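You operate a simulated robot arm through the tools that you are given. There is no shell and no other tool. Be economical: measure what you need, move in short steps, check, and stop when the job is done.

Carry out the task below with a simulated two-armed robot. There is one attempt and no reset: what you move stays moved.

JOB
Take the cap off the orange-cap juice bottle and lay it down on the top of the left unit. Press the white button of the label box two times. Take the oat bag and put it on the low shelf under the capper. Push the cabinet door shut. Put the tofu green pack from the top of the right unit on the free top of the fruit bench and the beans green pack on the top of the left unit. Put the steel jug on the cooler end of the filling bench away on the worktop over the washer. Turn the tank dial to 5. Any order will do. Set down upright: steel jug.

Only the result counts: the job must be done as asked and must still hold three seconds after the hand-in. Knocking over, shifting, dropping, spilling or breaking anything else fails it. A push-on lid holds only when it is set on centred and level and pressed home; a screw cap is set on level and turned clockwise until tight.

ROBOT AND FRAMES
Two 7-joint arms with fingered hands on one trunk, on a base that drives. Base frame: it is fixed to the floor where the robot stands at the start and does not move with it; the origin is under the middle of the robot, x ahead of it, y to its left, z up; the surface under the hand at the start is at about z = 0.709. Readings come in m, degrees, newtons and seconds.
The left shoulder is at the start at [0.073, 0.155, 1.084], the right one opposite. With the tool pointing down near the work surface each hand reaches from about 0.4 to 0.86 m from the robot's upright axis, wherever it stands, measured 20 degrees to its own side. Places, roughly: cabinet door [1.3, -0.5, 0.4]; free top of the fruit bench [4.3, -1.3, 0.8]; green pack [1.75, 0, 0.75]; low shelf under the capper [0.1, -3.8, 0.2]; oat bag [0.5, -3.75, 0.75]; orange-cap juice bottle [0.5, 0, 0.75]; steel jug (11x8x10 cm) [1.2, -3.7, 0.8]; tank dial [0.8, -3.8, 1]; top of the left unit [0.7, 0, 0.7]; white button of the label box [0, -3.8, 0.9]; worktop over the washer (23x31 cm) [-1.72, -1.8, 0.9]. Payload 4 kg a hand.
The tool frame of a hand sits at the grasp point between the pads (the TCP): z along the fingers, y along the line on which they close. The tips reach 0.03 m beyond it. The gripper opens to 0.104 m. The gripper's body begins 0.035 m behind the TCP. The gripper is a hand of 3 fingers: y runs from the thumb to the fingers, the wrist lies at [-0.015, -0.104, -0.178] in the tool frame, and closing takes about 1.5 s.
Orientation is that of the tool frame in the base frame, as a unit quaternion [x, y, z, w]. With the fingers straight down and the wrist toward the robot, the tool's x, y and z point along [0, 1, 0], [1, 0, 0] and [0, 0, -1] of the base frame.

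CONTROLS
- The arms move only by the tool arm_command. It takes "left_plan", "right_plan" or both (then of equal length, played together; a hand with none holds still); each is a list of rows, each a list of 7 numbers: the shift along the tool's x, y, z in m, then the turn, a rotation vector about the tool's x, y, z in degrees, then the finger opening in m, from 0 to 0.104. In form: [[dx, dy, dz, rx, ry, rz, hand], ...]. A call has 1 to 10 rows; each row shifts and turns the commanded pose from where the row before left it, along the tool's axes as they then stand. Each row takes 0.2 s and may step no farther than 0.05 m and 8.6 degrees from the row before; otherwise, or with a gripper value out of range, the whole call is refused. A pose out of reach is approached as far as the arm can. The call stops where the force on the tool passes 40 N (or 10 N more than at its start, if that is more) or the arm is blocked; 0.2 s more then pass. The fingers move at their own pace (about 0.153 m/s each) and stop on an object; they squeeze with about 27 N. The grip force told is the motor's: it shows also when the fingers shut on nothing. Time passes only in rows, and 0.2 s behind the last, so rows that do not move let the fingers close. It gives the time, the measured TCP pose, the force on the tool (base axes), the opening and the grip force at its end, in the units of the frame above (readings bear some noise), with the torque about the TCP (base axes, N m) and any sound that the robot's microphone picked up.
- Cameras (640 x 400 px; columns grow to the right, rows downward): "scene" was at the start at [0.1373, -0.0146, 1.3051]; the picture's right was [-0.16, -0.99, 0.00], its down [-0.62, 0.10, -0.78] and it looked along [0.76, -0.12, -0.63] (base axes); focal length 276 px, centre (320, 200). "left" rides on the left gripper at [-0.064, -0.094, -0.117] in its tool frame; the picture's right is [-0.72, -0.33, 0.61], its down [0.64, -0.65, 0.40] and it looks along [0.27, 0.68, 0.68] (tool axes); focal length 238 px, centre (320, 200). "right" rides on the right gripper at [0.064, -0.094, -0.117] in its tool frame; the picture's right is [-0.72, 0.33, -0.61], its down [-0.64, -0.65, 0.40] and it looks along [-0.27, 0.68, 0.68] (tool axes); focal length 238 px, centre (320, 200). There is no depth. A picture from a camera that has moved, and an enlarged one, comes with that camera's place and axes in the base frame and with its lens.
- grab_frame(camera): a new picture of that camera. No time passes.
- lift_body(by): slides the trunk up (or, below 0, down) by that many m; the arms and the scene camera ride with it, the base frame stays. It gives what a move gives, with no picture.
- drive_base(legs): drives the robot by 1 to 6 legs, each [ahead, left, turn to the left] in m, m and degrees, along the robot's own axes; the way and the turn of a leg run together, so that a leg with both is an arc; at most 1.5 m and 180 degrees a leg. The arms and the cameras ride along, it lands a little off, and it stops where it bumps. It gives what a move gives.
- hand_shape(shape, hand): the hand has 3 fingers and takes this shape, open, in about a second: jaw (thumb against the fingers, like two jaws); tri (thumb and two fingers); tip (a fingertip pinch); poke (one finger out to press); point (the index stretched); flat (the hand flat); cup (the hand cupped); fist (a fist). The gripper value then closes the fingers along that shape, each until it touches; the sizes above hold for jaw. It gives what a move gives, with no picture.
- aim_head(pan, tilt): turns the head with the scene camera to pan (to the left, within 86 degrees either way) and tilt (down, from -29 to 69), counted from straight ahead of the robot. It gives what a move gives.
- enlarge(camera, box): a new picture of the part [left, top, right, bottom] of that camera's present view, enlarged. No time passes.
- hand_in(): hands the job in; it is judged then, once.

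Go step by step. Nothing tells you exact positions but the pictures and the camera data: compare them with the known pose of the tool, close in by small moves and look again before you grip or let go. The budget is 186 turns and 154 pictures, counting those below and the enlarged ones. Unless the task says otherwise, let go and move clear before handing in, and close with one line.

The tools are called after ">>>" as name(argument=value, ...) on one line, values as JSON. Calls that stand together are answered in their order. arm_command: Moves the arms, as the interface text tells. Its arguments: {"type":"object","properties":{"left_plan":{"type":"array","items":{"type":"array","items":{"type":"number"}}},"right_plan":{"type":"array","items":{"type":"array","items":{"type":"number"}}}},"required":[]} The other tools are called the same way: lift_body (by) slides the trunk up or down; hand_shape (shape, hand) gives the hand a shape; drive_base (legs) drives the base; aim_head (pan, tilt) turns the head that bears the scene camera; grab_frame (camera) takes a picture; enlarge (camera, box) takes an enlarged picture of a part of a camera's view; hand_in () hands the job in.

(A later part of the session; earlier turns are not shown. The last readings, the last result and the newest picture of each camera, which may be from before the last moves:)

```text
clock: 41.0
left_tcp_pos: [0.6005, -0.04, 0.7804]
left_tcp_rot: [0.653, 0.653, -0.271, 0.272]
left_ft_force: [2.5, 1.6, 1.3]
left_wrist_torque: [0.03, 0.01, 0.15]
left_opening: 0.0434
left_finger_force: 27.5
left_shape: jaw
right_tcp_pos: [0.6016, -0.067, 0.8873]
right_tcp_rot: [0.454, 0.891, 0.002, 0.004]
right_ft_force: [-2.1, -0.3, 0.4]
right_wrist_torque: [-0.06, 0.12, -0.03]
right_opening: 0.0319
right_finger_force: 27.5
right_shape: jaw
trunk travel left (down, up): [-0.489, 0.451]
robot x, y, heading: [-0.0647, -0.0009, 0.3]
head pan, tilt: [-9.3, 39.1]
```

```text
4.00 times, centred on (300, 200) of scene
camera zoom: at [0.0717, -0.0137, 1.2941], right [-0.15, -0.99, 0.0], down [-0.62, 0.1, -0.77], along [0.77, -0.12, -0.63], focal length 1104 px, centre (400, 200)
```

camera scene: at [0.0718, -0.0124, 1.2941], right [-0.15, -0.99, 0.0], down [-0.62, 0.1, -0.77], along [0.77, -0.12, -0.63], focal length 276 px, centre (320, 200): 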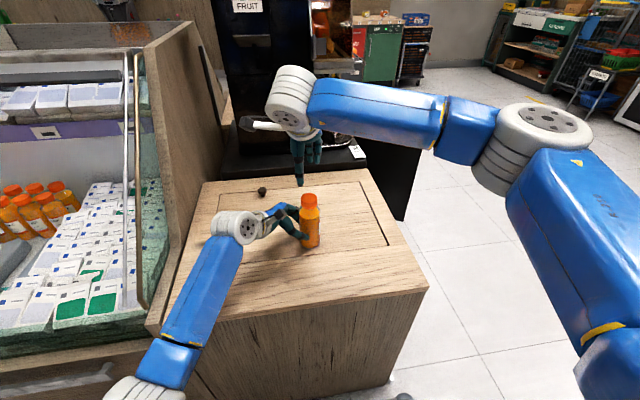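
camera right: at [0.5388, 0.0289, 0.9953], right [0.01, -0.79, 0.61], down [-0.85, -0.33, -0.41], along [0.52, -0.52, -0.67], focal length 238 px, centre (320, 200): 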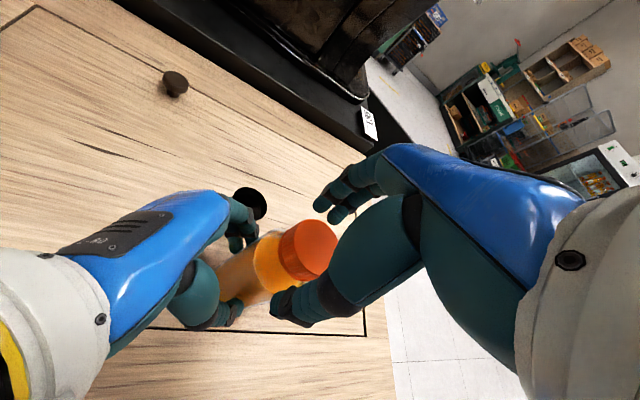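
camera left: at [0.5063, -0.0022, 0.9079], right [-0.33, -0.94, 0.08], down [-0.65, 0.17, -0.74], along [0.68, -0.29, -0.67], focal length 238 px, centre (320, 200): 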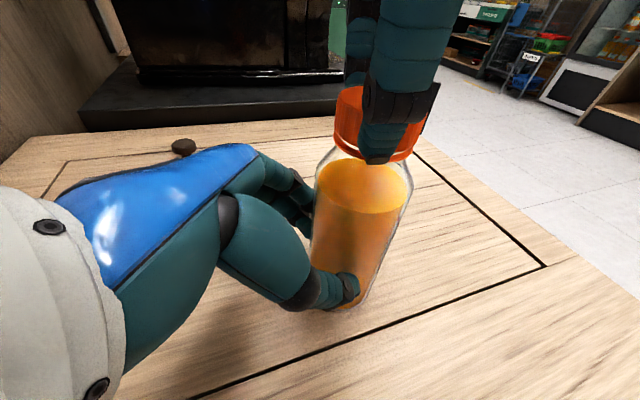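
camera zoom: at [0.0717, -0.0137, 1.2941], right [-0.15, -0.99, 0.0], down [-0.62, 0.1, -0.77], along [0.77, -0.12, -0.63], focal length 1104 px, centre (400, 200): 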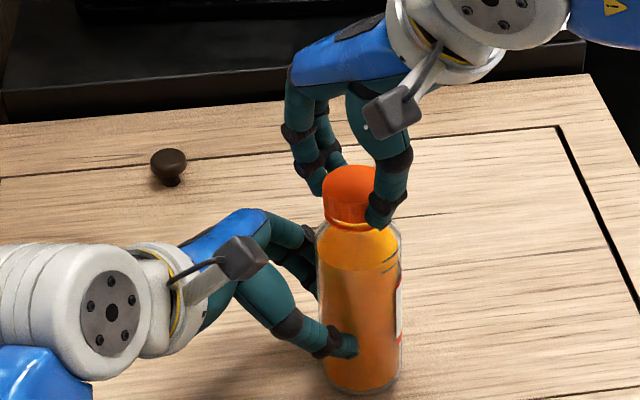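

The cap is rising, so I do another stroke.

>>> arm_command(right_plan=[[0, 0, 0, 0, 0, 0, 0.07], [0, 0, 0, 0, 0, 0, 0.07], [0, 0, -0.012, 0, 0, 0, 0.07], [0, 0, 0, 0, 0, 8.5, 0.07], [0, 0, 0, 0, 0, 8.5, 0.07], [0, 0, 0, 0, 0, 8.5, 0.07], [0, 0, 0, 0, 0, 8.5, 0.07], [0, 0, 0, 0, 0, 8.5, 0.07], [0, 0, 0, 0, 0, 8.5, 0.07], [0, 0, 0, 0, 0, 8.5, 0.07]])

>>> arm_command(right_plan=[[0, 0, 0, 0, 0, 8.5, 0.07], [0, 0, 0, 0, 0, 8.5, 0.07], [0, 0, 0.012, 0, 0, 0, 0.06], [0, 0, 0, 0, 0, 0, 0.02], [0, 0, 0, 0, 0, 0, 0.02], [0, 0, 0, 0, 0, 0, 0.02], [0, 0, 0, 0, 0, 0, 0.02]])

>>> arm_command(right_plan=[[0, 0, -0.0003, 0, 0, -8.5, 0.02], [0, 0, -0.0003, 0, 0, -8.5, 0.02], [0, 0, -0.0003, 0, 0, -8.5, 0.02], [0, 0, -0.0003, 0, 0, -8.5, 0.02], [0, 0, -0.0003, 0, 0, -8.5, 0.02], [0, 0, -0.0003, 0, 0, -8.5, 0.02], [0, 0, -0.0003, 0, 0, -8.5, 0.02], [0, 0, -0.0003, 0, 0, -8.5, 0.02], [0, 0, -0.0003, 0, 0, -8.5, 0.02]])

>>> enlarge(camera="scene", box=[220, 150, 380, 250])

```text
clock: 43.2
left_tcp_pos: [0.5989, -0.0397, 0.7792]
left_tcp_rot: [0.653, 0.653, -0.272, 0.271]
left_ft_force: [-0.1, -1.3, 0.0]
left_wrist_torque: [-0.01, -0.01, -0.03]
left_opening: 0.0434
left_finger_force: 27.3
left_shape: jaw
right_tcp_pos: [0.6017, -0.0659, 0.8987]
right_tcp_rot: [0.838, 0.546, 0.002, 0.003]
right_ft_force: [0.1, -0.8, -0.3]
right_wrist_torque: [0.01, 0.0, -0.02]
right_opening: 0.0696
right_finger_force: 0.0
right_shape: jaw
trunk travel left (down, up): [-0.489, 0.451]
robot x, y, heading: [-0.0654, 0.0001, 0.6]
head pan, tilt: [-9.3, 39.1]
```

```text
clock: 44.8
left_tcp_pos: [0.6009, -0.0403, 0.78]
left_tcp_rot: [0.654, 0.652, -0.271, 0.271]
left_ft_force: [0.4, 0.1, -0.7]
left_wrist_torque: [-0.02, -0.05, -0.02]
left_opening: 0.0433
left_finger_force: 27.1
left_shape: jaw
right_tcp_pos: [0.6005, -0.0655, 0.8855]
right_tcp_rot: [0.909, 0.417, 0.003, 0.002]
right_ft_force: [0.0, -0.3, 0.1]
right_wrist_torque: [-0.05, -0.03, 0.01]
right_opening: 0.0323
right_finger_force: 27.1
right_shape: jaw
trunk travel left (down, up): [-0.489, 0.451]
robot x, y, heading: [-0.0658, -0.0033, 0.5]
head pan, tilt: [-9.3, 39.1]
```

```text
clock: 46.8
left_tcp_pos: [0.5999, -0.0397, 0.7798]
left_tcp_rot: [0.653, 0.653, -0.272, 0.271]
left_ft_force: [2.0, 0.7, 3.4]
left_wrist_torque: [-0.07, -0.03, 0.1]
left_opening: 0.0435
left_finger_force: 27.2
left_shape: jaw
right_tcp_pos: [0.6004, -0.067, 0.8883]
right_tcp_rot: [0.455, 0.89, 0.001, 0.004]
right_ft_force: [-2.7, -1.2, -2.1]
right_wrist_torque: [-0.09, 0.2, -0.03]
right_opening: 0.032
right_finger_force: 27.1
right_shape: jaw
trunk travel left (down, up): [-0.489, 0.451]
robot x, y, heading: [-0.0644, -0.0035, 0.4]
head pan, tilt: [-9.3, 39.1]
```

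```text
4.00 times, centred on (300, 200) of scene
camera zoom: at [0.0723, -0.0139, 1.294], right [-0.15, -0.99, 0.0], down [-0.63, 0.1, -0.77], along [0.77, -0.12, -0.63], focal length 1104 px, centre (400, 200)
```

zoom: 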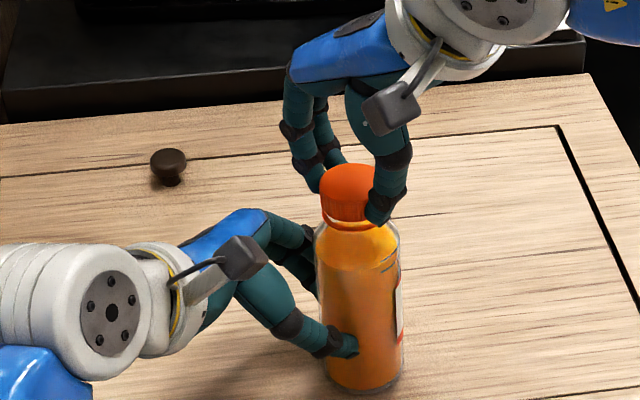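

About 220° so far. One more stroke, followed by a gentle lift test.

>>> arm_command(right_plan=[[0, 0, 0, 0, 0, 0, 0.07], [0, 0, 0, 0, 0, 0, 0.07], [0, 0, -0.012, 0, 0, 0, 0.07], [0, 0, 0, 0, 0, 8.5, 0.07], [0, 0, 0, 0, 0, 8.5, 0.07], [0, 0, 0, 0, 0, 8.5, 0.07], [0, 0, 0, 0, 0, 8.5, 0.07], [0, 0, 0, 0, 0, 8.5, 0.07], [0, 0, 0, 0, 0, 8.5, 0.07], [0, 0, 0, 0, 0, 8.5, 0.07]])

>>> arm_command(right_plan=[[0, 0, 0, 0, 0, 8.5, 0.07], [0, 0, 0, 0, 0, 8.5, 0.07], [0, 0, 0.012, 0, 0, 0, 0.06], [0, 0, 0, 0, 0, 0, 0.02], [0, 0, 0, 0, 0, 0, 0.02], [0, 0, 0, 0, 0, 0, 0.02], [0, 0, 0, 0, 0, 0, 0.02]])

>>> arm_command(right_plan=[[0, 0, -0.0003, 0, 0, -8.5, 0.02], [0, 0, -0.0003, 0, 0, -8.5, 0.02], [0, 0, -0.0003, 0, 0, -8.5, 0.02], [0, 0, -0.0003, 0, 0, -8.5, 0.02], [0, 0, -0.0003, 0, 0, -8.5, 0.02], [0, 0, -0.0003, 0, 0, -8.5, 0.02], [0, 0, -0.0003, 0, 0, -8.5, 0.02], [0, 0, -0.0003, 0, 0, -8.5, 0.02], [0, 0, -0.0003, 0, 0, -8.5, 0.02], [0, 0, -0.003, 0, 0, 0, 0.02]])

>>> enlarge(camera="scene", box=[220, 150, 380, 250])

```text
clock: 49.0
left_tcp_pos: [0.6015, -0.0379, 0.7798]
left_tcp_rot: [0.654, 0.653, -0.271, 0.271]
left_ft_force: [0.3, -0.4, 0.1]
left_wrist_torque: [0.04, -0.04, 0.0]
left_opening: 0.043
left_finger_force: 26.7
left_shape: jaw
right_tcp_pos: [0.6006, -0.0641, 0.9005]
right_tcp_rot: [0.838, 0.546, 0.003, 0.003]
right_ft_force: [0.3, 0.1, 0.2]
right_wrist_torque: [-0.02, 0.01, 0.01]
right_opening: 0.0696
right_finger_force: 0.1
right_shape: jaw
trunk travel left (down, up): [-0.489, 0.451]
robot x, y, heading: [-0.068, 0.002, 0.4]
head pan, tilt: [-9.3, 39.1]
```

```text
clock: 50.6
left_tcp_pos: [0.5996, -0.0387, 0.7797]
left_tcp_rot: [0.654, 0.652, -0.271, 0.271]
left_ft_force: [-0.6, -0.3, 0.7]
left_wrist_torque: [0.07, -0.07, 0.02]
left_opening: 0.0433
left_finger_force: 27.1
left_shape: jaw
right_tcp_pos: [0.602, -0.0647, 0.8894]
right_tcp_rot: [0.909, 0.418, 0.002, 0.003]
right_ft_force: [0.8, 0.7, -0.6]
right_wrist_torque: [-0.01, -0.05, 0.0]
right_opening: 0.0321
right_finger_force: 27.2
right_shape: jaw
trunk travel left (down, up): [-0.489, 0.451]
robot x, y, heading: [-0.0695, 0.0001, 0.2]
head pan, tilt: [-9.3, 39.1]
```

```text
clock: 52.8
left_tcp_pos: [0.5996, -0.0386, 0.7793]
left_tcp_rot: [0.654, 0.652, -0.271, 0.27]
left_ft_force: [2.4, -0.1, 0.5]
left_wrist_torque: [0.01, 0.08, 0.06]
left_opening: 0.0435
left_finger_force: 26.5
left_shape: jaw
right_tcp_pos: [0.6013, -0.0652, 0.8937]
right_tcp_rot: [0.454, 0.891, 0.001, 0.004]
right_ft_force: [-1.7, -0.2, -1.1]
right_wrist_torque: [0.0, 0.05, 0.01]
right_opening: 0.0318
right_finger_force: 27.2
right_shape: jaw
trunk travel left (down, up): [-0.489, 0.451]
robot x, y, heading: [-0.0655, 0.002, 0.6]
head pan, tilt: [-9.3, 39.1]
```

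```text
4.00 times, centred on (300, 200) of scene
camera zoom: at [0.0718, -0.0133, 1.2941], right [-0.15, -0.99, 0.0], down [-0.63, 0.1, -0.77], along [0.77, -0.12, -0.63], focal length 1104 px, centre (400, 200)
```

zoom: 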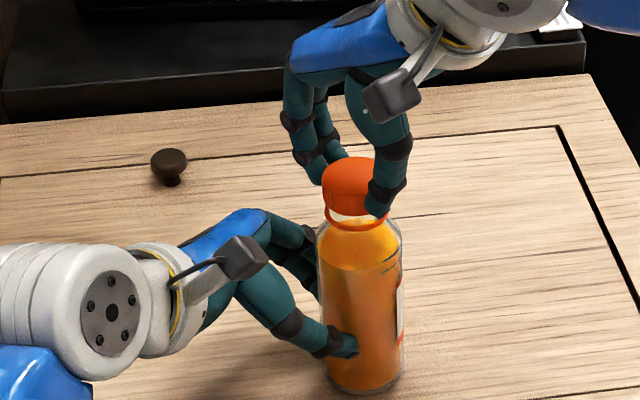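

The cap moved up with almost no force, so I lift it gently.

>>> arm_command(right_plan=[[0, 0, -0.004, 0, 0, 0, 0.02], [0, 0, -0.004, 0, 0, 0, 0.02], [0, 0, -0.006, 0, 0, 0, 0.02], [0, 0, -0.01, 0, 0, 0, 0.02], [0, 0, -0.01, 0, 0, 0, 0.02]])

>>> enlarge(camera="scene", box=[220, 130, 380, 230])

```text
clock: 54.0
left_tcp_pos: [0.5991, -0.0391, 0.7795]
left_tcp_rot: [0.654, 0.653, -0.271, 0.271]
left_ft_force: [-1.9, 0.2, 0.3]
left_wrist_torque: [0.03, -0.01, -0.05]
left_opening: 0.0434
left_finger_force: 27.6
left_shape: jaw
right_tcp_pos: [0.601, -0.066, 0.9278]
right_tcp_rot: [0.455, 0.891, 0.001, 0.003]
right_ft_force: [-0.4, 0.7, 0.6]
right_wrist_torque: [0.01, -0.01, -0.04]
right_opening: 0.0321
right_finger_force: 27.3
right_shape: jaw
trunk travel left (down, up): [-0.489, 0.451]
robot x, y, heading: [-0.067, 0.0016, 0.4]
head pan, tilt: [-9.3, 39.1]
```

```text
4.00 times, centred on (300, 180) of scene
camera zoom: at [0.0713, -0.0135, 1.2941], right [-0.15, -0.99, 0.0], down [-0.62, 0.1, -0.77], along [0.77, -0.12, -0.63], focal length 1104 px, centre (400, 280)
```

zoom: 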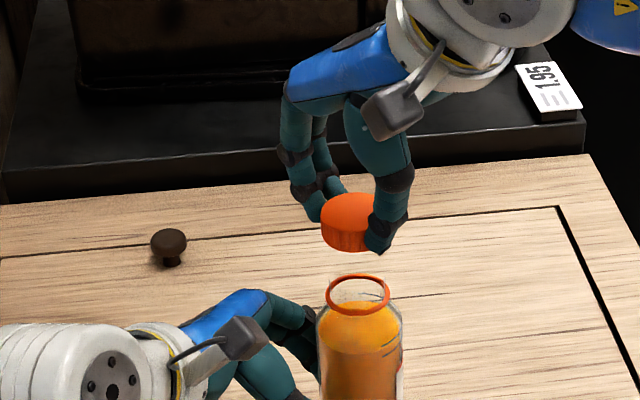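

The cap is off. I carry it to about (0.61, -0.185) on the same top and lower it.

>>> arm_command(right_plan=[[0, 0, -0.04, 0, 0, 0, 0.02], [-0.0344, -0.0208, 0, 0, 0, 0, 0.02], [-0.0344, -0.0208, 0, 0, 0, 0, 0.02], [-0.0344, -0.0208, 0, 0, 0, 0, 0.02], [0, 0, 0.043, 0, 0, 0, 0.02], [0, 0, 0.043, 0, 0, 0, 0.02], [0, 0, 0.043, 0, 0, 0, 0.02], [0, 0, 0.043, 0, 0, 0, 0.02]])

>>> grab_frame(camera="scene")

>>> grab_frame(camera="right")

```text
clock: 55.8
left_tcp_pos: [0.6002, -0.0396, 0.7804]
left_tcp_rot: [0.653, 0.653, -0.271, 0.271]
left_ft_force: [-0.2, 0.3, 0.0]
left_wrist_torque: [0.02, -0.05, 0.02]
left_opening: 0.0431
left_finger_force: 27.0
left_shape: jaw
right_tcp_pos: [0.61, -0.1575, 0.7955]
right_tcp_rot: [0.455, 0.89, 0.001, 0.003]
right_ft_force: [0.8, 0.3, -0.3]
right_wrist_torque: [0.01, 0.04, 0.02]
right_opening: 0.032
right_finger_force: 26.9
right_shape: jaw
right hand out of reach, approached as far as the arm can: row 4
trunk travel left (down, up): [-0.489, 0.451]
robot x, y, heading: [-0.0687, 0.0016, 0.5]
head pan, tilt: [-9.3, 39.1]
```

```text
123 pictures are left
camera scene: at [0.0719, -0.014, 1.2941], right [-0.15, -0.99, 0.0], down [-0.63, 0.1, -0.77], along [0.77, -0.12, -0.63], focal length 276 px, centre (320, 200)
```

scene: 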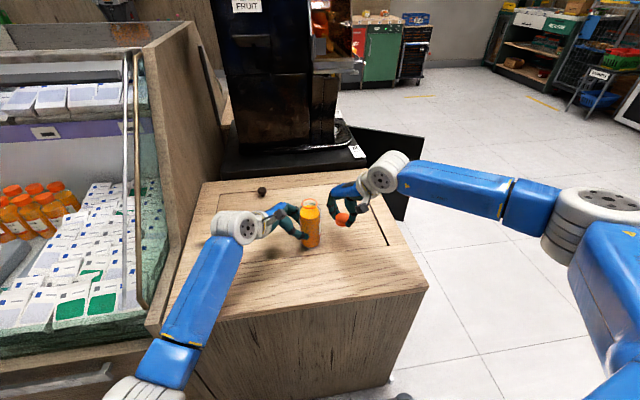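

```text
122 pictures are left
camera right: at [0.4932, -0.1614, 0.912], right [0.68, -0.39, 0.62], down [-0.15, -0.9, -0.41], along [0.72, 0.18, -0.67], focal length 238 px, centre (320, 200)
```

right: 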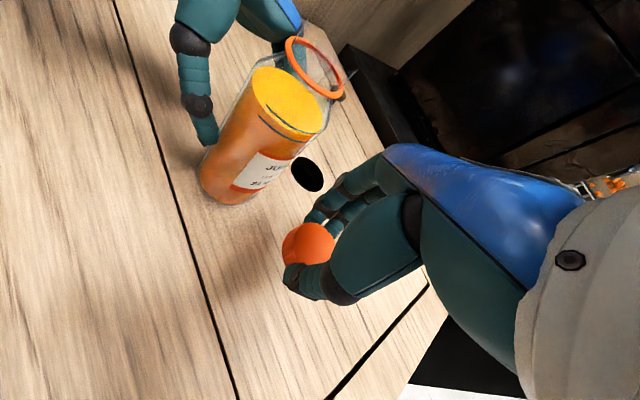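

Lower the cap to the surface.

>>> arm_command(right_plan=[[0, 0, 0.02, 0, 0, 0, 0.02], [0, 0, 0.015, 0, 0, 0, 0.02], [0, 0, 0.006, 0, 0, 0, 0.02], [0, 0, 0.003, 0, 0, 0, 0.02]])

>>> enlarge(camera="right", box=[200, 150, 400, 320])

```text
clock: 56.8
left_tcp_pos: [0.5998, -0.0405, 0.7798]
left_tcp_rot: [0.653, 0.652, -0.271, 0.272]
left_ft_force: [0.0, 1.0, 0.7]
left_wrist_torque: [0.0, -0.05, -0.02]
left_opening: 0.0429
left_finger_force: 26.9
left_shape: jaw
right_tcp_pos: [0.609, -0.1569, 0.7519]
right_tcp_rot: [0.456, 0.89, 0.001, 0.003]
right_ft_force: [-0.1, -0.1, -0.1]
right_wrist_torque: [0.01, 0.01, 0.0]
right_opening: 0.0322
right_finger_force: 26.3
right_shape: jaw
trunk travel left (down, up): [-0.489, 0.451]
robot x, y, heading: [-0.0652, 0.0005, 0.4]
head pan, tilt: [-9.3, 39.1]
```

```text
2.35 times, centred on (300, 235) of right
camera zoom: at [0.4932, -0.1597, 0.8673], right [0.68, -0.39, 0.62], down [-0.15, -0.9, -0.4], along [0.72, 0.18, -0.67], focal length 561 px, centre (367, 118)
```

zoom: 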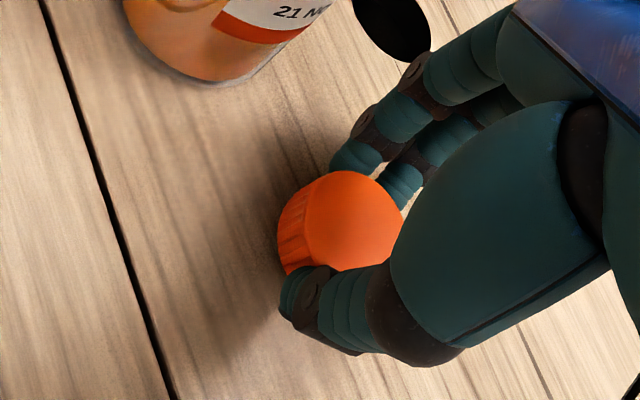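

No contact yet, so I step down gently.

>>> arm_command(right_plan=[[0, 0, 0.003, 0, 0, 0, 0.02], [0, 0, 0.003, 0, 0, 0, 0.02]])

>>> arm_command(right_plan=[[0, 0, 0.002, 0, 0, 0, 0.02], [0, 0, 0.002, 0, 0, 0, 0.02]])

```text
clock: 57.4
left_tcp_pos: [0.5998, -0.04, 0.7798]
left_tcp_rot: [0.654, 0.653, -0.271, 0.27]
left_ft_force: [0.9, 0.3, 0.3]
left_wrist_torque: [0.02, 0.0, -0.03]
left_opening: 0.043
left_finger_force: 26.7
left_shape: jaw
right_tcp_pos: [0.6083, -0.1574, 0.7473]
right_tcp_rot: [0.455, 0.891, 0.002, 0.003]
right_ft_force: [-0.7, -0.1, 0.1]
right_wrist_torque: [0.02, -0.03, -0.01]
right_opening: 0.032
right_finger_force: 26.9
right_shape: jaw
trunk travel left (down, up): [-0.489, 0.451]
robot x, y, heading: [-0.0673, -0.0038, 0.2]
head pan, tilt: [-9.3, 39.1]
```

```text
clock: 58.0
left_tcp_pos: [0.5989, -0.0401, 0.7807]
left_tcp_rot: [0.653, 0.653, -0.271, 0.271]
left_ft_force: [-0.5, 0.3, 0.4]
left_wrist_torque: [0.03, 0.0, 0.0]
left_opening: 0.0432
left_finger_force: 26.8
left_shape: jaw
right_tcp_pos: [0.6085, -0.1585, 0.7428]
right_tcp_rot: [0.455, 0.891, 0.001, 0.004]
right_ft_force: [-0.7, -0.7, 0.2]
right_wrist_torque: [0.03, 0.01, -0.01]
right_opening: 0.0319
right_finger_force: 27.1
right_shape: jaw
trunk travel left (down, up): [-0.489, 0.451]
robot x, y, heading: [-0.0677, 0.0001, 0.5]
head pan, tilt: [-9.3, 39.1]
```

The tips are nearly at the surface. I release slowly.

>>> arm_command(right_plan=[[0, 0, 0.002, 0, 0, 0, 0.02], [0, 0, 0, 0, 0, 0, 0.045], [0, 0, 0, 0, 0, 0, 0.06], [0, 0, 0, 0, 0, 0, 0.07], [0, 0, 0, 0, 0, 0, 0.07]])

>>> arm_command(right_plan=[[0, 0, -0.04, 0, 0, 0, 0.07], [0, 0, -0.045, 0, 0, 0, 0.07], [0, 0, -0.045, 0, 0, 0, 0.07], [0, 0, -0.045, 0, 0, 0, 0.07]])

>>> grab_frame(camera="right")

```text
clock: 59.2
left_tcp_pos: [0.6005, -0.04, 0.78]
left_tcp_rot: [0.653, 0.652, -0.272, 0.271]
left_ft_force: [-1.1, -0.3, 1.1]
left_wrist_torque: [-0.01, 0.02, -0.02]
left_opening: 0.043
left_finger_force: 27.1
left_shape: jaw
right_tcp_pos: [0.6101, -0.1568, 0.7409]
right_tcp_rot: [0.455, 0.891, 0.001, 0.003]
right_ft_force: [0.2, 1.1, 0.5]
right_wrist_torque: [0.0, 0.02, 0.0]
right_opening: 0.0695
right_finger_force: 0.0
right_shape: jaw
trunk travel left (down, up): [-0.489, 0.451]
robot x, y, heading: [-0.0653, 0.0029, 0.5]
head pan, tilt: [-9.3, 39.1]
```

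```text
clock: 60.2
left_tcp_pos: [0.6003, -0.0403, 0.7787]
left_tcp_rot: [0.654, 0.652, -0.271, 0.27]
left_ft_force: [-0.7, 0.2, -0.8]
left_wrist_torque: [0.02, -0.02, -0.02]
left_opening: 0.043
left_finger_force: 27.4
left_shape: jaw
right_tcp_pos: [0.6071, -0.1541, 0.9145]
right_tcp_rot: [0.454, 0.891, 0.001, 0.004]
right_ft_force: [0.9, 0.5, 0.8]
right_wrist_torque: [0.01, -0.03, -0.02]
right_opening: 0.0695
right_finger_force: 0.0
right_shape: jaw
trunk travel left (down, up): [-0.489, 0.451]
robot x, y, heading: [-0.0674, 0.0025, 0.2]
head pan, tilt: [-9.3, 39.1]
```

```text
120 pictures are left
camera right: at [0.4918, -0.1573, 1.0297], right [0.68, -0.39, 0.62], down [-0.15, -0.9, -0.4], along [0.72, 0.18, -0.67], focal length 238 px, centre (320, 200)
```

right: 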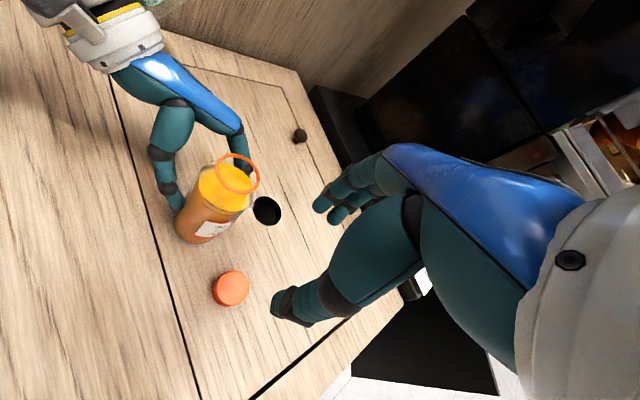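

The cap lies on the top. I release the bottle and back the left hand off.

>>> arm_command(left_plan=[[0, 0, 0, 0, 0, 0, 0.06], [0, 0, 0, 0, 0, 0, 0.09], [0, 0, 0, 0, 0, 0, 0.1], [-0.003, 0, -0.04, 0, 0, 0, 0.1], [-0.003, 0, -0.045, 0, 0, 0, 0.1], [-0.003, 0, -0.045, 0, 0, 0, 0.1], [-0.003, 0, -0.045, 0, 0, 0, 0.1], [0, 0, -0.045, 0, 0, 0, 0.1], [0, 0, -0.04, 0, 0, 0, 0.1]], right_plan=[[0, 0, -0.02, 0, 0, 0, 0.1], [0, 0, -0.02, 0, 0, 0, 0.1], [0, 0, -0.02, 0, 0, 8, 0.1], [0, 0, -0.02, 0, 0, 8, 0.1], [0, 0, -0.02, 0, 0, 8, 0.1], [0, 0, -0.02, 0, 0, 8, 0.1], [0, 0, -0.02, 0, 0, 8, 0.1], [0, 0, 0, 0, 0, 0, 0.1], [0, 0, 0, 0, 0, 0, 0.1]])

>>> aim_head(pan=-20, tilt=20)

>>> grab_frame(camera="scene")

```text
clock: 62.2
left_tcp_pos: [0.5996, 0.1311, 0.9731]
left_tcp_rot: [0.653, 0.652, -0.272, 0.272]
left_ft_force: [0.1, 0.2, 0.2]
left_wrist_torque: [-0.03, -0.01, 0.04]
left_opening: 0.1
left_finger_force: 0.2
left_shape: jaw
right_tcp_pos: [0.6055, -0.1526, 1.0558]
right_tcp_rot: [0.733, 0.681, 0.002, 0.003]
right_ft_force: [0.2, 0.2, 0.1]
right_wrist_torque: [0.02, 0.0, 0.02]
right_opening: 0.1001
right_finger_force: 0.1
right_shape: jaw
trunk travel left (down, up): [-0.489, 0.451]
robot x, y, heading: [-0.0645, -0.0025, 0.5]
head pan, tilt: [-9.3, 39.1]
```

```text
clock: 63.0
left_tcp_pos: [0.6003, 0.1317, 0.9724]
left_tcp_rot: [0.654, 0.652, -0.271, 0.271]
left_ft_force: [-0.3, 0.9, -0.4]
left_wrist_torque: [-0.02, -0.02, 0.03]
left_opening: 0.0999
left_finger_force: 0.0
left_shape: jaw
right_tcp_pos: [0.6057, -0.1526, 1.0544]
right_tcp_rot: [0.732, 0.681, 0.002, 0.003]
right_ft_force: [-0.3, 0.2, -0.9]
right_wrist_torque: [0.01, 0.0, 0.0]
right_opening: 0.1001
right_finger_force: 0.0
right_shape: jaw
trunk travel left (down, up): [-0.489, 0.451]
robot x, y, heading: [-0.0667, -0.0006, 0.3]
head pan, tilt: [-20.0, 20.0]
```

```text
119 pictures are left
camera scene: at [0.0749, -0.0308, 1.324], right [-0.34, -0.94, 0.0], down [-0.33, 0.11, -0.94], along [0.88, -0.31, -0.35], focal length 276 px, centre (320, 200)
```

scene: 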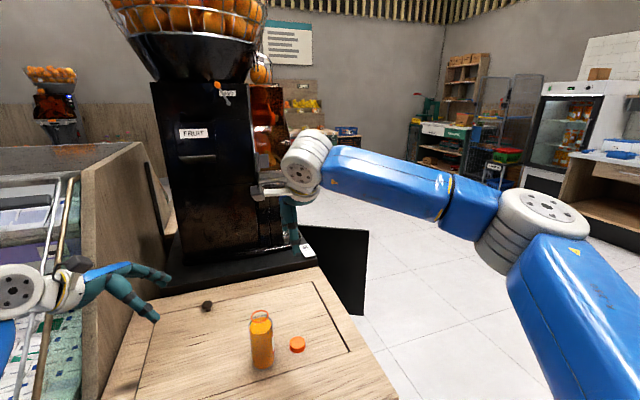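

The bottle and cap are fine. Next I go round to the customer side (the -y side), facing +y, to see the door and the green packs.

>>> drive_base(legs=[[-0.45, 0, 0], [0, -1.4, 0], [0, 0, 90], [0, -1.3, 0]])

>>> aim_head(pan=0, tilt=25)

>>> grab_frame(camera="scene")

```text
clock: 82.0
left_tcp_pos: [0.6308, -0.7613, 0.9711]
left_tcp_rot: [0.004, 0.923, -0.002, 0.385]
left_ft_force: [-0.2, -0.4, 0.1]
left_wrist_torque: [-0.02, -0.01, 0.03]
left_opening: 0.1
left_finger_force: 0.0
left_shape: jaw
right_tcp_pos: [0.9154, -0.7587, 1.0568]
right_tcp_rot: [0.04, 0.999, 0.004, 0.001]
right_ft_force: [-1.4, 0.2, 0.0]
right_wrist_torque: [0.02, 0.01, 0.01]
right_opening: 0.1002
right_finger_force: 0.0
right_shape: jaw
trunk travel left (down, up): [-0.489, 0.451]
robot x, y, heading: [0.7581, -1.4325, 90.0]
head pan, tilt: [-20.0, 20.0]
```

```text
clock: 82.9
left_tcp_pos: [0.6326, -0.7634, 0.9739]
left_tcp_rot: [0.004, 0.923, -0.002, 0.384]
left_ft_force: [0.5, 0.7, -0.2]
left_wrist_torque: [0.02, 0.05, -0.03]
left_opening: 0.0999
left_finger_force: 0.1
left_shape: jaw
right_tcp_pos: [0.9161, -0.7611, 1.0563]
right_tcp_rot: [0.04, 0.999, 0.005, 0.001]
right_ft_force: [-0.3, 0.2, -0.3]
right_wrist_torque: [0.01, -0.03, 0.0]
right_opening: 0.0999
right_finger_force: 0.0
right_shape: jaw
trunk travel left (down, up): [-0.489, 0.451]
robot x, y, heading: [0.7573, -1.4276, 89.7]
head pan, tilt: [0.0, 25.0]
```

```text
118 pictures are left
camera scene: at [0.7574, -1.2834, 1.3161], right [1.0, 0.0, 0.0], down [0.0, -0.43, -0.91], along [0.0, 0.91, -0.43], focal length 276 px, centre (320, 200)
```

scene: 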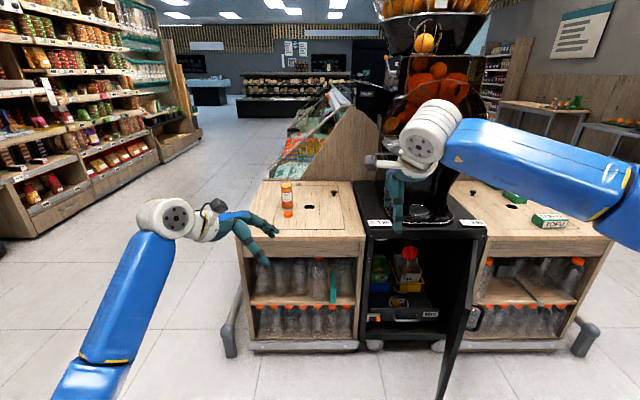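

The layout is clear now: the door is hinged on the cabinet's right side and the green packs are on the right unit. I zoom in.

>>> enlarge(camera="scene", box=[340, 160, 640, 400])

```text
1.67 times, centred on (490, 280) of scene
camera zoom: at [0.7574, -1.2834, 1.3161], right [1.0, 0.0, 0.0], down [0.0, -0.43, -0.91], along [0.0, 0.91, -0.43], focal length 460 px, centre (37, 67)
```

zoom: 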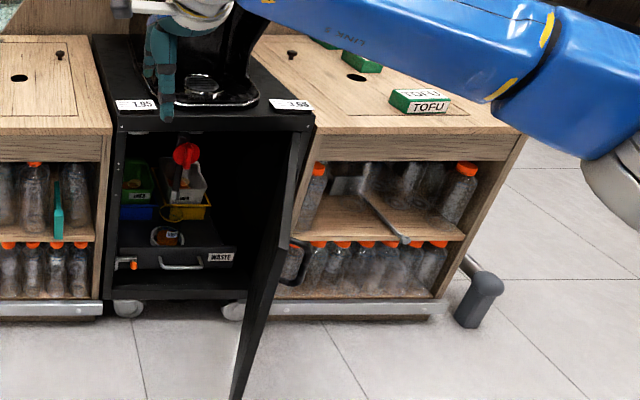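

The door's free edge is at about (1.20, -0.69) with the hinge near (1.47, -0.26). I move in front of it, re-orient the left hand (fingers forward-down, closed) and push from the outer side.

>>> drive_base(legs=[[0, -0.72, 0]])

>>> arm_command(left_plan=[[0, 0, 0, 0, 7.5, 0, 0.05], [0, 0, 0, 0, 7.5, 0, 0.05], [0, 0, 0, 0, 7.5, 0, 0.02], [0, 0, 0, 0, 7.5, 0, 0], [0, 0, 0, 0, 7.5, 0, 0], [0, 0, 0, 0, 7.5, 0, 0], [0, 0, 0, -8, 0, 0, 0], [0, 0, 0, -8, 0, 0, 0], [0, 0, 0, -8, 0, 0, 0], [0, 0, 0, -8, 0, 0, 0]])

>>> aim_head(pan=0, tilt=40)

>>> grab_frame(camera="scene")

```text
clock: 86.8
left_tcp_pos: [1.344, -0.7629, 0.9737]
left_tcp_rot: [0.002, 0.923, 0.0, 0.385]
left_ft_force: [-0.4, 0.0, -0.6]
left_wrist_torque: [0.0, 0.0, -0.01]
left_opening: 0.0999
left_finger_force: 0.0
left_shape: jaw
right_tcp_pos: [1.6287, -0.7584, 1.0564]
right_tcp_rot: [0.037, 0.999, 0.005, 0.003]
right_ft_force: [-0.5, 0.5, -0.3]
right_wrist_torque: [-0.01, -0.01, 0.01]
right_opening: 0.0997
right_finger_force: 0.0
right_shape: jaw
trunk travel left (down, up): [-0.489, 0.451]
robot x, y, heading: [1.4788, -1.4289, 90.3]
head pan, tilt: [0.0, 25.0]
```

```text
clock: 89.0
left_tcp_pos: [1.3457, -0.7646, 0.9753]
left_tcp_rot: [0.001, 0.96, 0.279, 0.001]
left_ft_force: [0.2, -0.5, 0.6]
left_wrist_torque: [-0.01, -0.01, 0.0]
left_opening: 0.0001
left_finger_force: 27.3
left_shape: jaw
right_tcp_pos: [1.6308, -0.7611, 1.0584]
right_tcp_rot: [0.037, 0.999, 0.006, 0.0]
right_ft_force: [-0.1, 0.8, -0.2]
right_wrist_torque: [0.01, 0.02, -0.03]
right_opening: 0.1001
right_finger_force: 0.1
right_shape: jaw
trunk travel left (down, up): [-0.489, 0.451]
robot x, y, heading: [1.4722, -1.4308, 90.2]
head pan, tilt: [0.0, 25.0]
```

```text
clock: 89.8
left_tcp_pos: [1.3456, -0.7643, 0.9747]
left_tcp_rot: [0.0, 0.961, 0.278, 0.0]
left_ft_force: [-0.1, -0.7, 0.3]
left_wrist_torque: [-0.02, 0.0, 0.0]
left_opening: 0.0
left_finger_force: 27.2
left_shape: jaw
right_tcp_pos: [1.6304, -0.7608, 1.0589]
right_tcp_rot: [0.037, 0.999, 0.007, -0.001]
right_ft_force: [0.1, 0.2, -0.6]
right_wrist_torque: [-0.01, -0.01, 0.04]
right_opening: 0.0998
right_finger_force: 0.0
right_shape: jaw
trunk travel left (down, up): [-0.489, 0.451]
robot x, y, heading: [1.4762, -1.4289, 90.5]
head pan, tilt: [0.0, 40.0]
```

```text
116 pictures are left
camera scene: at [1.4745, -1.2893, 1.2928], right [1.0, 0.0, 0.0], down [0.0, -0.64, -0.76], along [0.0, 0.76, -0.64], focal length 276 px, centre (320, 200)
```

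scene: 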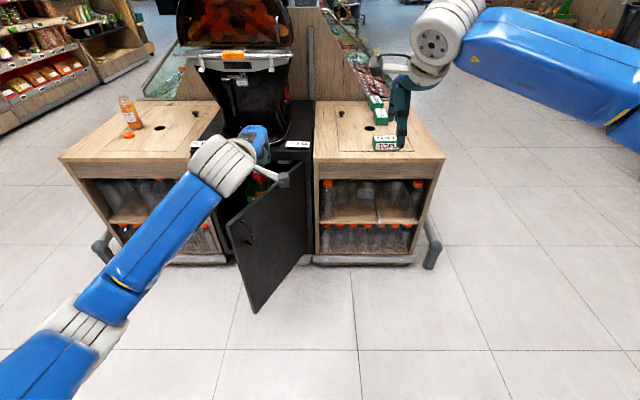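

The door is well visible: free edge at about (1.18, -0.66), top at 0.67. I pull the left hand in, raise the right, then drive closer and check.

>>> arm_command(left_plan=[[-0.021, -0.036, -0.022, 0, 0, 0, 0], [-0.021, -0.036, -0.022, 0, 0, 0, 0], [-0.021, -0.036, -0.022, 0, 0, 0, 0], [-0.021, -0.036, -0.022, 0, 0, 0, 0]], right_plan=[[-0.02, -0.025, -0.038, 0, 0, 0, 0.1], [-0.02, -0.025, -0.038, 0, 0, 0, 0.1], [-0.02, -0.025, -0.038, 0, 0, 0, 0.1], [-0.02, -0.025, -0.038, 0, 0, 0, 0.1]])

>>> drive_base(legs=[[0.27, 0.1, 0]])

>>> grab_frame(camera="scene")

```text
clock: 90.8
left_tcp_pos: [1.4313, -0.9366, 0.973]
left_tcp_rot: [0.001, 0.961, 0.278, 0.001]
left_ft_force: [-1.0, 0.0, -0.3]
left_wrist_torque: [-0.01, 0.03, -0.01]
left_opening: 0.0
left_finger_force: 27.3
left_shape: jaw
right_tcp_pos: [1.7052, -0.8709, 1.2109]
right_tcp_rot: [0.037, 0.999, 0.007, -0.001]
right_ft_force: [-0.1, -0.3, 0.3]
right_wrist_torque: [0.01, 0.01, 0.01]
right_opening: 0.0998
right_finger_force: 0.0
right_shape: jaw
trunk travel left (down, up): [-0.489, 0.451]
robot x, y, heading: [1.4746, -1.4221, 90.6]
head pan, tilt: [0.0, 40.0]
```

```text
clock: 92.7
left_tcp_pos: [1.3292, -0.6664, 0.9716]
left_tcp_rot: [0.0, 0.961, 0.278, -0.001]
left_ft_force: [0.3, -0.6, -0.4]
left_wrist_torque: [0.01, 0.02, -0.02]
left_opening: 0.0
left_finger_force: 27.5
left_shape: jaw
right_tcp_pos: [1.6034, -0.6004, 1.2095]
right_tcp_rot: [0.036, 0.999, 0.006, -0.001]
right_ft_force: [-0.6, -0.3, 0.3]
right_wrist_torque: [-0.03, 0.03, 0.0]
right_opening: 0.0997
right_finger_force: 0.0
right_shape: jaw
trunk travel left (down, up): [-0.489, 0.451]
robot x, y, heading: [1.3748, -1.1582, 90.3]
head pan, tilt: [0.0, 40.0]
```

```text
115 pictures are left
camera scene: at [1.3755, -1.024, 1.293], right [1.0, 0.01, 0.0], down [0.0, -0.64, -0.77], along [-0.01, 0.77, -0.64], focal length 276 px, centre (320, 200)
```

scene: 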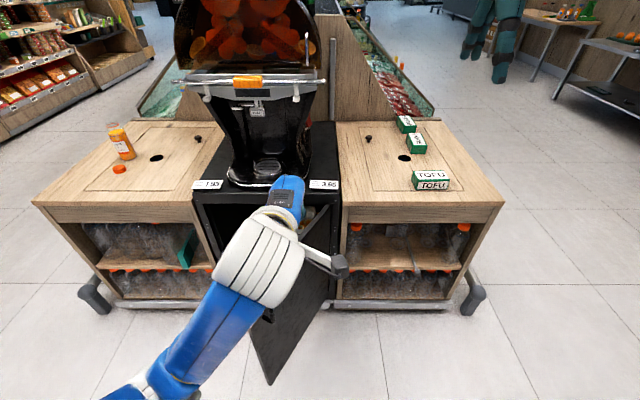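

The hand is outside the door plane with 13 cm to spare. I lower the trunk.

>>> lift_body(by=-0.38)

>>> grab_frame(camera="left")

```text
clock: 96.4
left_tcp_pos: [1.325, -0.6681, 0.5904]
left_tcp_rot: [0.0, 0.961, 0.278, 0.0]
left_ft_force: [0.5, 0.3, 0.6]
left_wrist_torque: [0.04, -0.02, -0.03]
left_opening: 0.0
left_finger_force: 26.7
left_shape: jaw
right_tcp_pos: [1.599, -0.6013, 0.8295]
right_tcp_rot: [0.037, 0.999, 0.006, 0.001]
right_ft_force: [-0.2, -0.1, 0.2]
right_wrist_torque: [0.02, 0.01, 0.02]
right_opening: 0.1
right_finger_force: 0.1
right_shape: jaw
trunk travel left (down, up): [-0.109, 0.831]
robot x, y, heading: [1.3702, -1.1634, 90.5]
head pan, tilt: [0.0, 40.0]
```

```text
114 pictures are left
camera left: at [1.3898, -0.811, 0.6402], right [0.72, 0.05, -0.69], down [-0.64, -0.34, -0.69], along [-0.27, 0.94, -0.21], focal length 238 px, centre (320, 200)
```

left: 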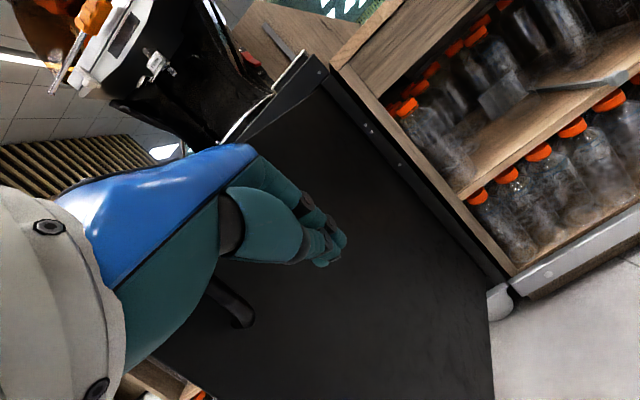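

The hand faces the door's outer side, so I start pushing left and inward.

>>> arm_command(left_plan=[[0.04, 0.013, 0.008, 0, 0, 0, 0], [0.04, 0.013, 0.008, 0, 0, 0, 0], [0.035, 0.025, 0.016, 0, 0, 0, 0], [0.035, 0.025, 0.016, 0, 0, 0, 0], [0.035, 0.025, 0.016, 0, 0, 0, 0], [0.025, 0.03, 0.019, 0, 0, 0, 0], [0.02, 0.034, 0.021, 0, 0, 0, 0]])

>>> grab_frame(camera="scene")

```text
clock: 98.0
left_tcp_pos: [1.0921, -0.4742, 0.5874]
left_tcp_rot: [-0.001, 0.96, 0.278, 0.001]
left_ft_force: [0.2, -0.8, 0.0]
left_wrist_torque: [0.0, 0.03, 0.01]
left_opening: 0.0
left_finger_force: 26.9
left_shape: jaw
right_tcp_pos: [1.5986, -0.6004, 0.8312]
right_tcp_rot: [0.037, 0.999, 0.006, 0.001]
right_ft_force: [0.0, 0.3, 0.0]
right_wrist_torque: [0.01, 0.0, 0.02]
right_opening: 0.0999
right_finger_force: 0.0
right_shape: jaw
trunk travel left (down, up): [-0.109, 0.831]
robot x, y, heading: [1.3734, -1.1587, 90.4]
head pan, tilt: [0.0, 40.0]
```

```text
113 pictures are left
camera scene: at [1.371, -1.0234, 0.9127], right [1.0, 0.01, 0.0], down [0.0, -0.65, -0.76], along [-0.01, 0.76, -0.65], focal length 276 px, centre (320, 200)
```

scene: 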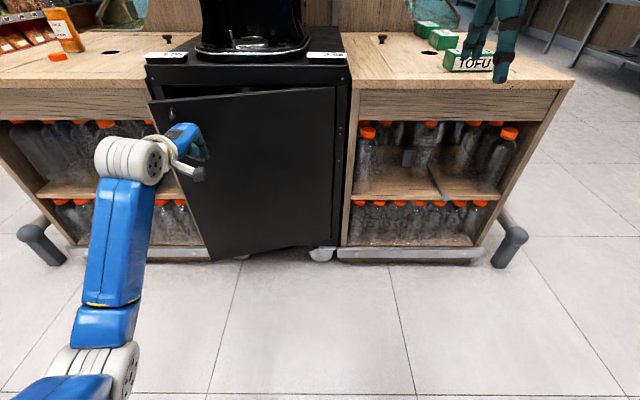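

Almost shut, so I keep pushing inward.

>>> arm_command(left_plan=[[0.005, 0.034, 0.021, 0, 0, 0, 0], [0.0, 0.034, 0.021, 0, 0, 0, 0], [0, 0.026, 0.016, 0, 0, 0, 0], [0, 0.017, 0.0105, 0, 0, 0, 0]])

>>> grab_frame(camera="scene")

```text
clock: 99.0
left_tcp_pos: [1.0881, -0.3518, 0.595]
left_tcp_rot: [-0.001, 0.96, 0.279, 0.001]
left_ft_force: [3.2, -38.5, 0.9]
left_wrist_torque: [0.64, 0.01, 0.28]
left_opening: 0.0
left_finger_force: 27.2
left_shape: jaw
right_tcp_pos: [1.5972, -0.6064, 0.834]
right_tcp_rot: [0.035, 0.999, 0.008, 0.0]
right_ft_force: [0.4, 0.0, -0.8]
right_wrist_torque: [-0.01, -0.01, 0.04]
right_opening: 0.0999
right_finger_force: 0.1
right_shape: jaw
trunk travel left (down, up): [-0.109, 0.831]
robot x, y, heading: [1.3733, -1.1634, 90.5]
head pan, tilt: [0.0, 40.0]
stopped in row 4 (left hand): the force on the tool passed its limit at 57 N (the readings are from after the stop); the commanded pose is now the measured one
```

```text
112 pictures are left
camera scene: at [1.3718, -1.0282, 0.9134], right [1.0, 0.01, 0.0], down [0.0, -0.64, -0.77], along [-0.01, 0.77, -0.64], focal length 276 px, centre (320, 200)
```

scene: 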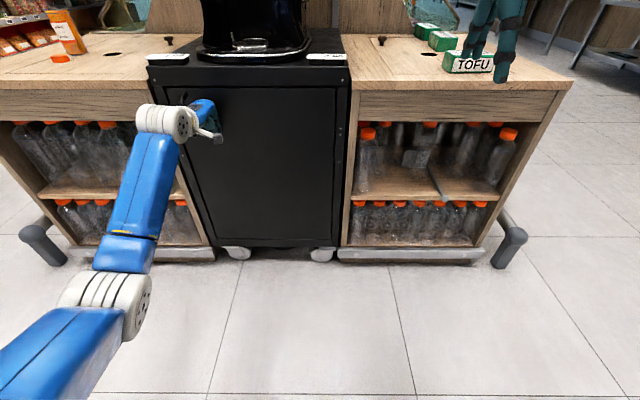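

The door is shut. I back off, raise the trunk and look at the green packs.

>>> arm_command(left_plan=[[0, -0.034, -0.021, 0, 0, 0, 0], [0, -0.034, -0.021, 0, 0, 0, 0], [0, -0.034, -0.021, 0, 0, 0, 0], [-0.02, -0.034, -0.021, 0, 0, 0, 0.1], [-0.02, -0.034, -0.021, 0, 0, 0, 0.1]])

>>> lift_body(by=0.36)

>>> enlarge(camera="scene", box=[340, 90, 500, 210])

>>> enlarge(camera="scene", box=[0, 80, 320, 280])

```text
clock: 100.2
left_tcp_pos: [1.1255, -0.5475, 0.5903]
left_tcp_rot: [-0.001, 0.961, 0.278, 0.001]
left_ft_force: [0.5, -1.1, 0.4]
left_wrist_torque: [-0.02, -0.02, 0.04]
left_opening: 0.0999
left_finger_force: 0.0
left_shape: jaw
right_tcp_pos: [1.5984, -0.6024, 0.8317]
right_tcp_rot: [0.036, 0.999, 0.007, 0.0]
right_ft_force: [-0.9, 0.8, 0.8]
right_wrist_torque: [-0.02, 0.01, -0.02]
right_opening: 0.1002
right_finger_force: 0.0
right_shape: jaw
trunk travel left (down, up): [-0.109, 0.831]
robot x, y, heading: [1.3724, -1.164, 90.3]
head pan, tilt: [0.0, 40.0]
```

```text
clock: 103.7
left_tcp_pos: [1.1253, -0.5464, 0.9492]
left_tcp_rot: [-0.001, 0.961, 0.278, 0.0]
left_ft_force: [0.5, 0.7, -0.2]
left_wrist_torque: [0.01, -0.01, 0.04]
left_opening: 0.0998
left_finger_force: 0.0
left_shape: jaw
right_tcp_pos: [1.5986, -0.6024, 1.1909]
right_tcp_rot: [0.035, 0.999, 0.007, 0.001]
right_ft_force: [-0.1, 0.2, -0.3]
right_wrist_torque: [0.0, -0.01, 0.0]
right_opening: 0.1001
right_finger_force: 0.1
right_shape: jaw
trunk travel left (down, up): [-0.469, 0.471]
robot x, y, heading: [1.3714, -1.1599, 90.3]
head pan, tilt: [0.0, 40.0]
```

```text
3.33 times, centred on (420, 150) of scene
camera zoom: at [1.3713, -1.023, 1.2728], right [1.0, 0.01, 0.0], down [0.01, -0.64, -0.76], along [-0.01, 0.76, -0.64], focal length 920 px, centre (-13, 367)
```

zoom: 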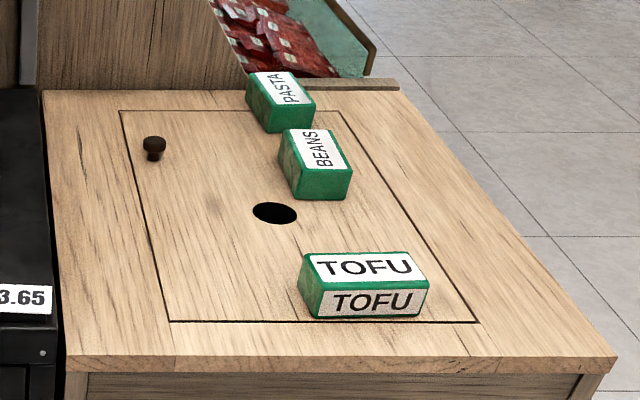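

```text
2.00 times, centred on (160, 180) of scene
camera zoom: at [1.3713, -1.023, 1.2728], right [1.0, 0.01, 0.0], down [0.01, -0.64, -0.76], along [-0.01, 0.76, -0.64], focal length 552 px, centre (640, 240)
```

zoom: 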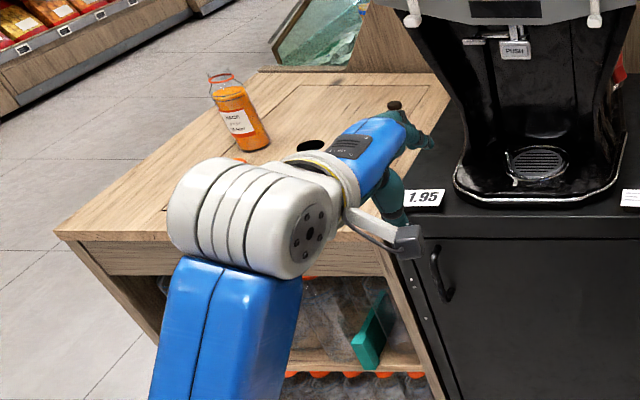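

The packs: TOFU at about (1.75, -0.25), BEANS at about (1.77, 0.03) with its long side along y, and PASTA behind them, which stays. I test turning the right hand 90° so it can grip BEANS across its width.

>>> arm_command(right_plan=[[0, 0, 0, 0, 0, 8.5, 0.1], [0, 0, 0, 0, 0, 8.5, 0.1], [0, 0, 0, 0, 0, 8.5, 0.1], [0, 0, 0, 0, 0, 8.5, 0.1], [0, 0, 0, 0, 0, 8.5, 0.1], [0, 0, 0, 0, 0, 8.5, 0.1], [0, 0, 0, 0, 0, 8.5, 0.1], [0, 0, 0, 0, 0, 8.5, 0.1], [0, 0, 0, 0, 0, 8.5, 0.1], [0, 0, 0, 0, 0, 8.5, 0.1]])

>>> drive_base(legs=[[0, -0.28, 0], [0.33, 0, 0]])

>>> grab_frame(camera="scene")

```text
clock: 105.9
left_tcp_pos: [1.1237, -0.5482, 0.9492]
left_tcp_rot: [-0.001, 0.961, 0.278, 0.002]
left_ft_force: [-0.6, 0.3, 0.2]
left_wrist_torque: [0.01, -0.02, -0.01]
left_opening: 0.0999
left_finger_force: 0.0
left_shape: jaw
right_tcp_pos: [1.5955, -0.6018, 1.1926]
right_tcp_rot: [0.702, 0.712, 0.007, -0.004]
right_ft_force: [0.1, 0.7, -0.6]
right_wrist_torque: [-0.01, 0.0, -0.01]
right_opening: 0.0999
right_finger_force: 0.0
right_shape: jaw
trunk travel left (down, up): [-0.469, 0.471]
robot x, y, heading: [1.3737, -1.1643, 90.5]
head pan, tilt: [0.0, 40.0]
```

```text
clock: 109.7
left_tcp_pos: [1.3932, -0.2127, 0.9509]
left_tcp_rot: [-0.008, 0.961, 0.277, -0.002]
left_ft_force: [0.6, 1.0, -0.3]
left_wrist_torque: [-0.02, 0.03, 0.01]
left_opening: 0.0998
left_finger_force: 0.1
left_shape: jaw
right_tcp_pos: [1.8667, -0.2599, 1.1916]
right_tcp_rot: [0.695, 0.719, 0.005, -0.005]
right_ft_force: [0.3, 0.0, -0.1]
right_wrist_torque: [-0.02, -0.03, -0.01]
right_opening: 0.1002
right_finger_force: 0.2
right_shape: jaw
trunk travel left (down, up): [-0.469, 0.471]
robot x, y, heading: [1.649, -0.8208, 91.3]
head pan, tilt: [0.0, 40.0]
```

```text
109 pictures are left
camera scene: at [1.6464, -0.6841, 1.2729], right [1.0, 0.02, 0.0], down [0.01, -0.64, -0.76], along [-0.02, 0.76, -0.64], focal length 276 px, centre (320, 200)
```

scene: 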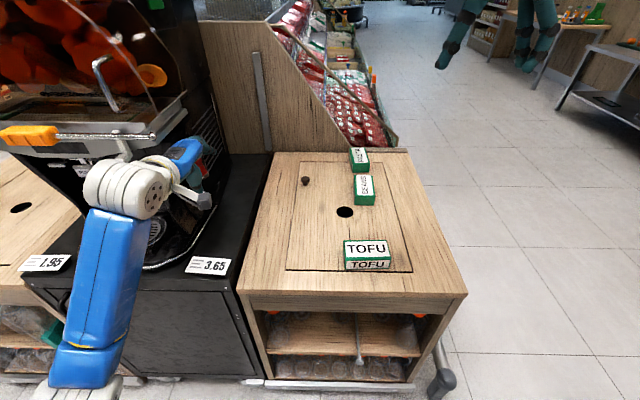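

The right hand turned fine. I zoom in on BEANS for a precise position.

>>> enlarge(camera="scene", box=[300, 130, 440, 290])

>>> grab_frame(camera="right")

```text
2.50 times, centred on (370, 210) of scene
camera zoom: at [1.6464, -0.6841, 1.2729], right [1.0, 0.02, 0.0], down [0.01, -0.64, -0.76], along [-0.02, 0.76, -0.64], focal length 690 px, centre (195, 175)
```

zoom: 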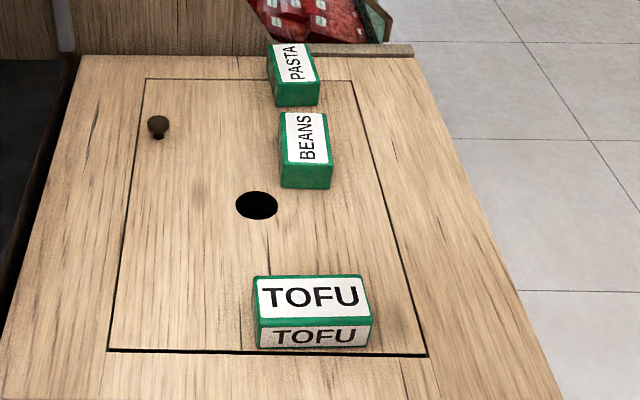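

```text
107 pictures are left
camera right: at [1.7689, -0.1997, 1.3094], right [0.35, -0.72, 0.6], down [-0.63, -0.66, -0.41], along [0.69, -0.24, -0.68], focal length 238 px, centre (320, 200)
```

right: 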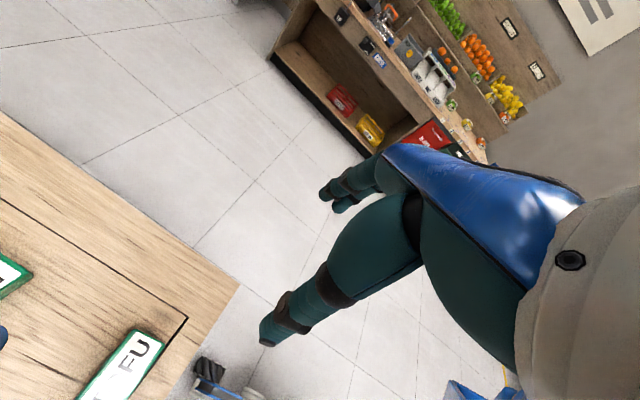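

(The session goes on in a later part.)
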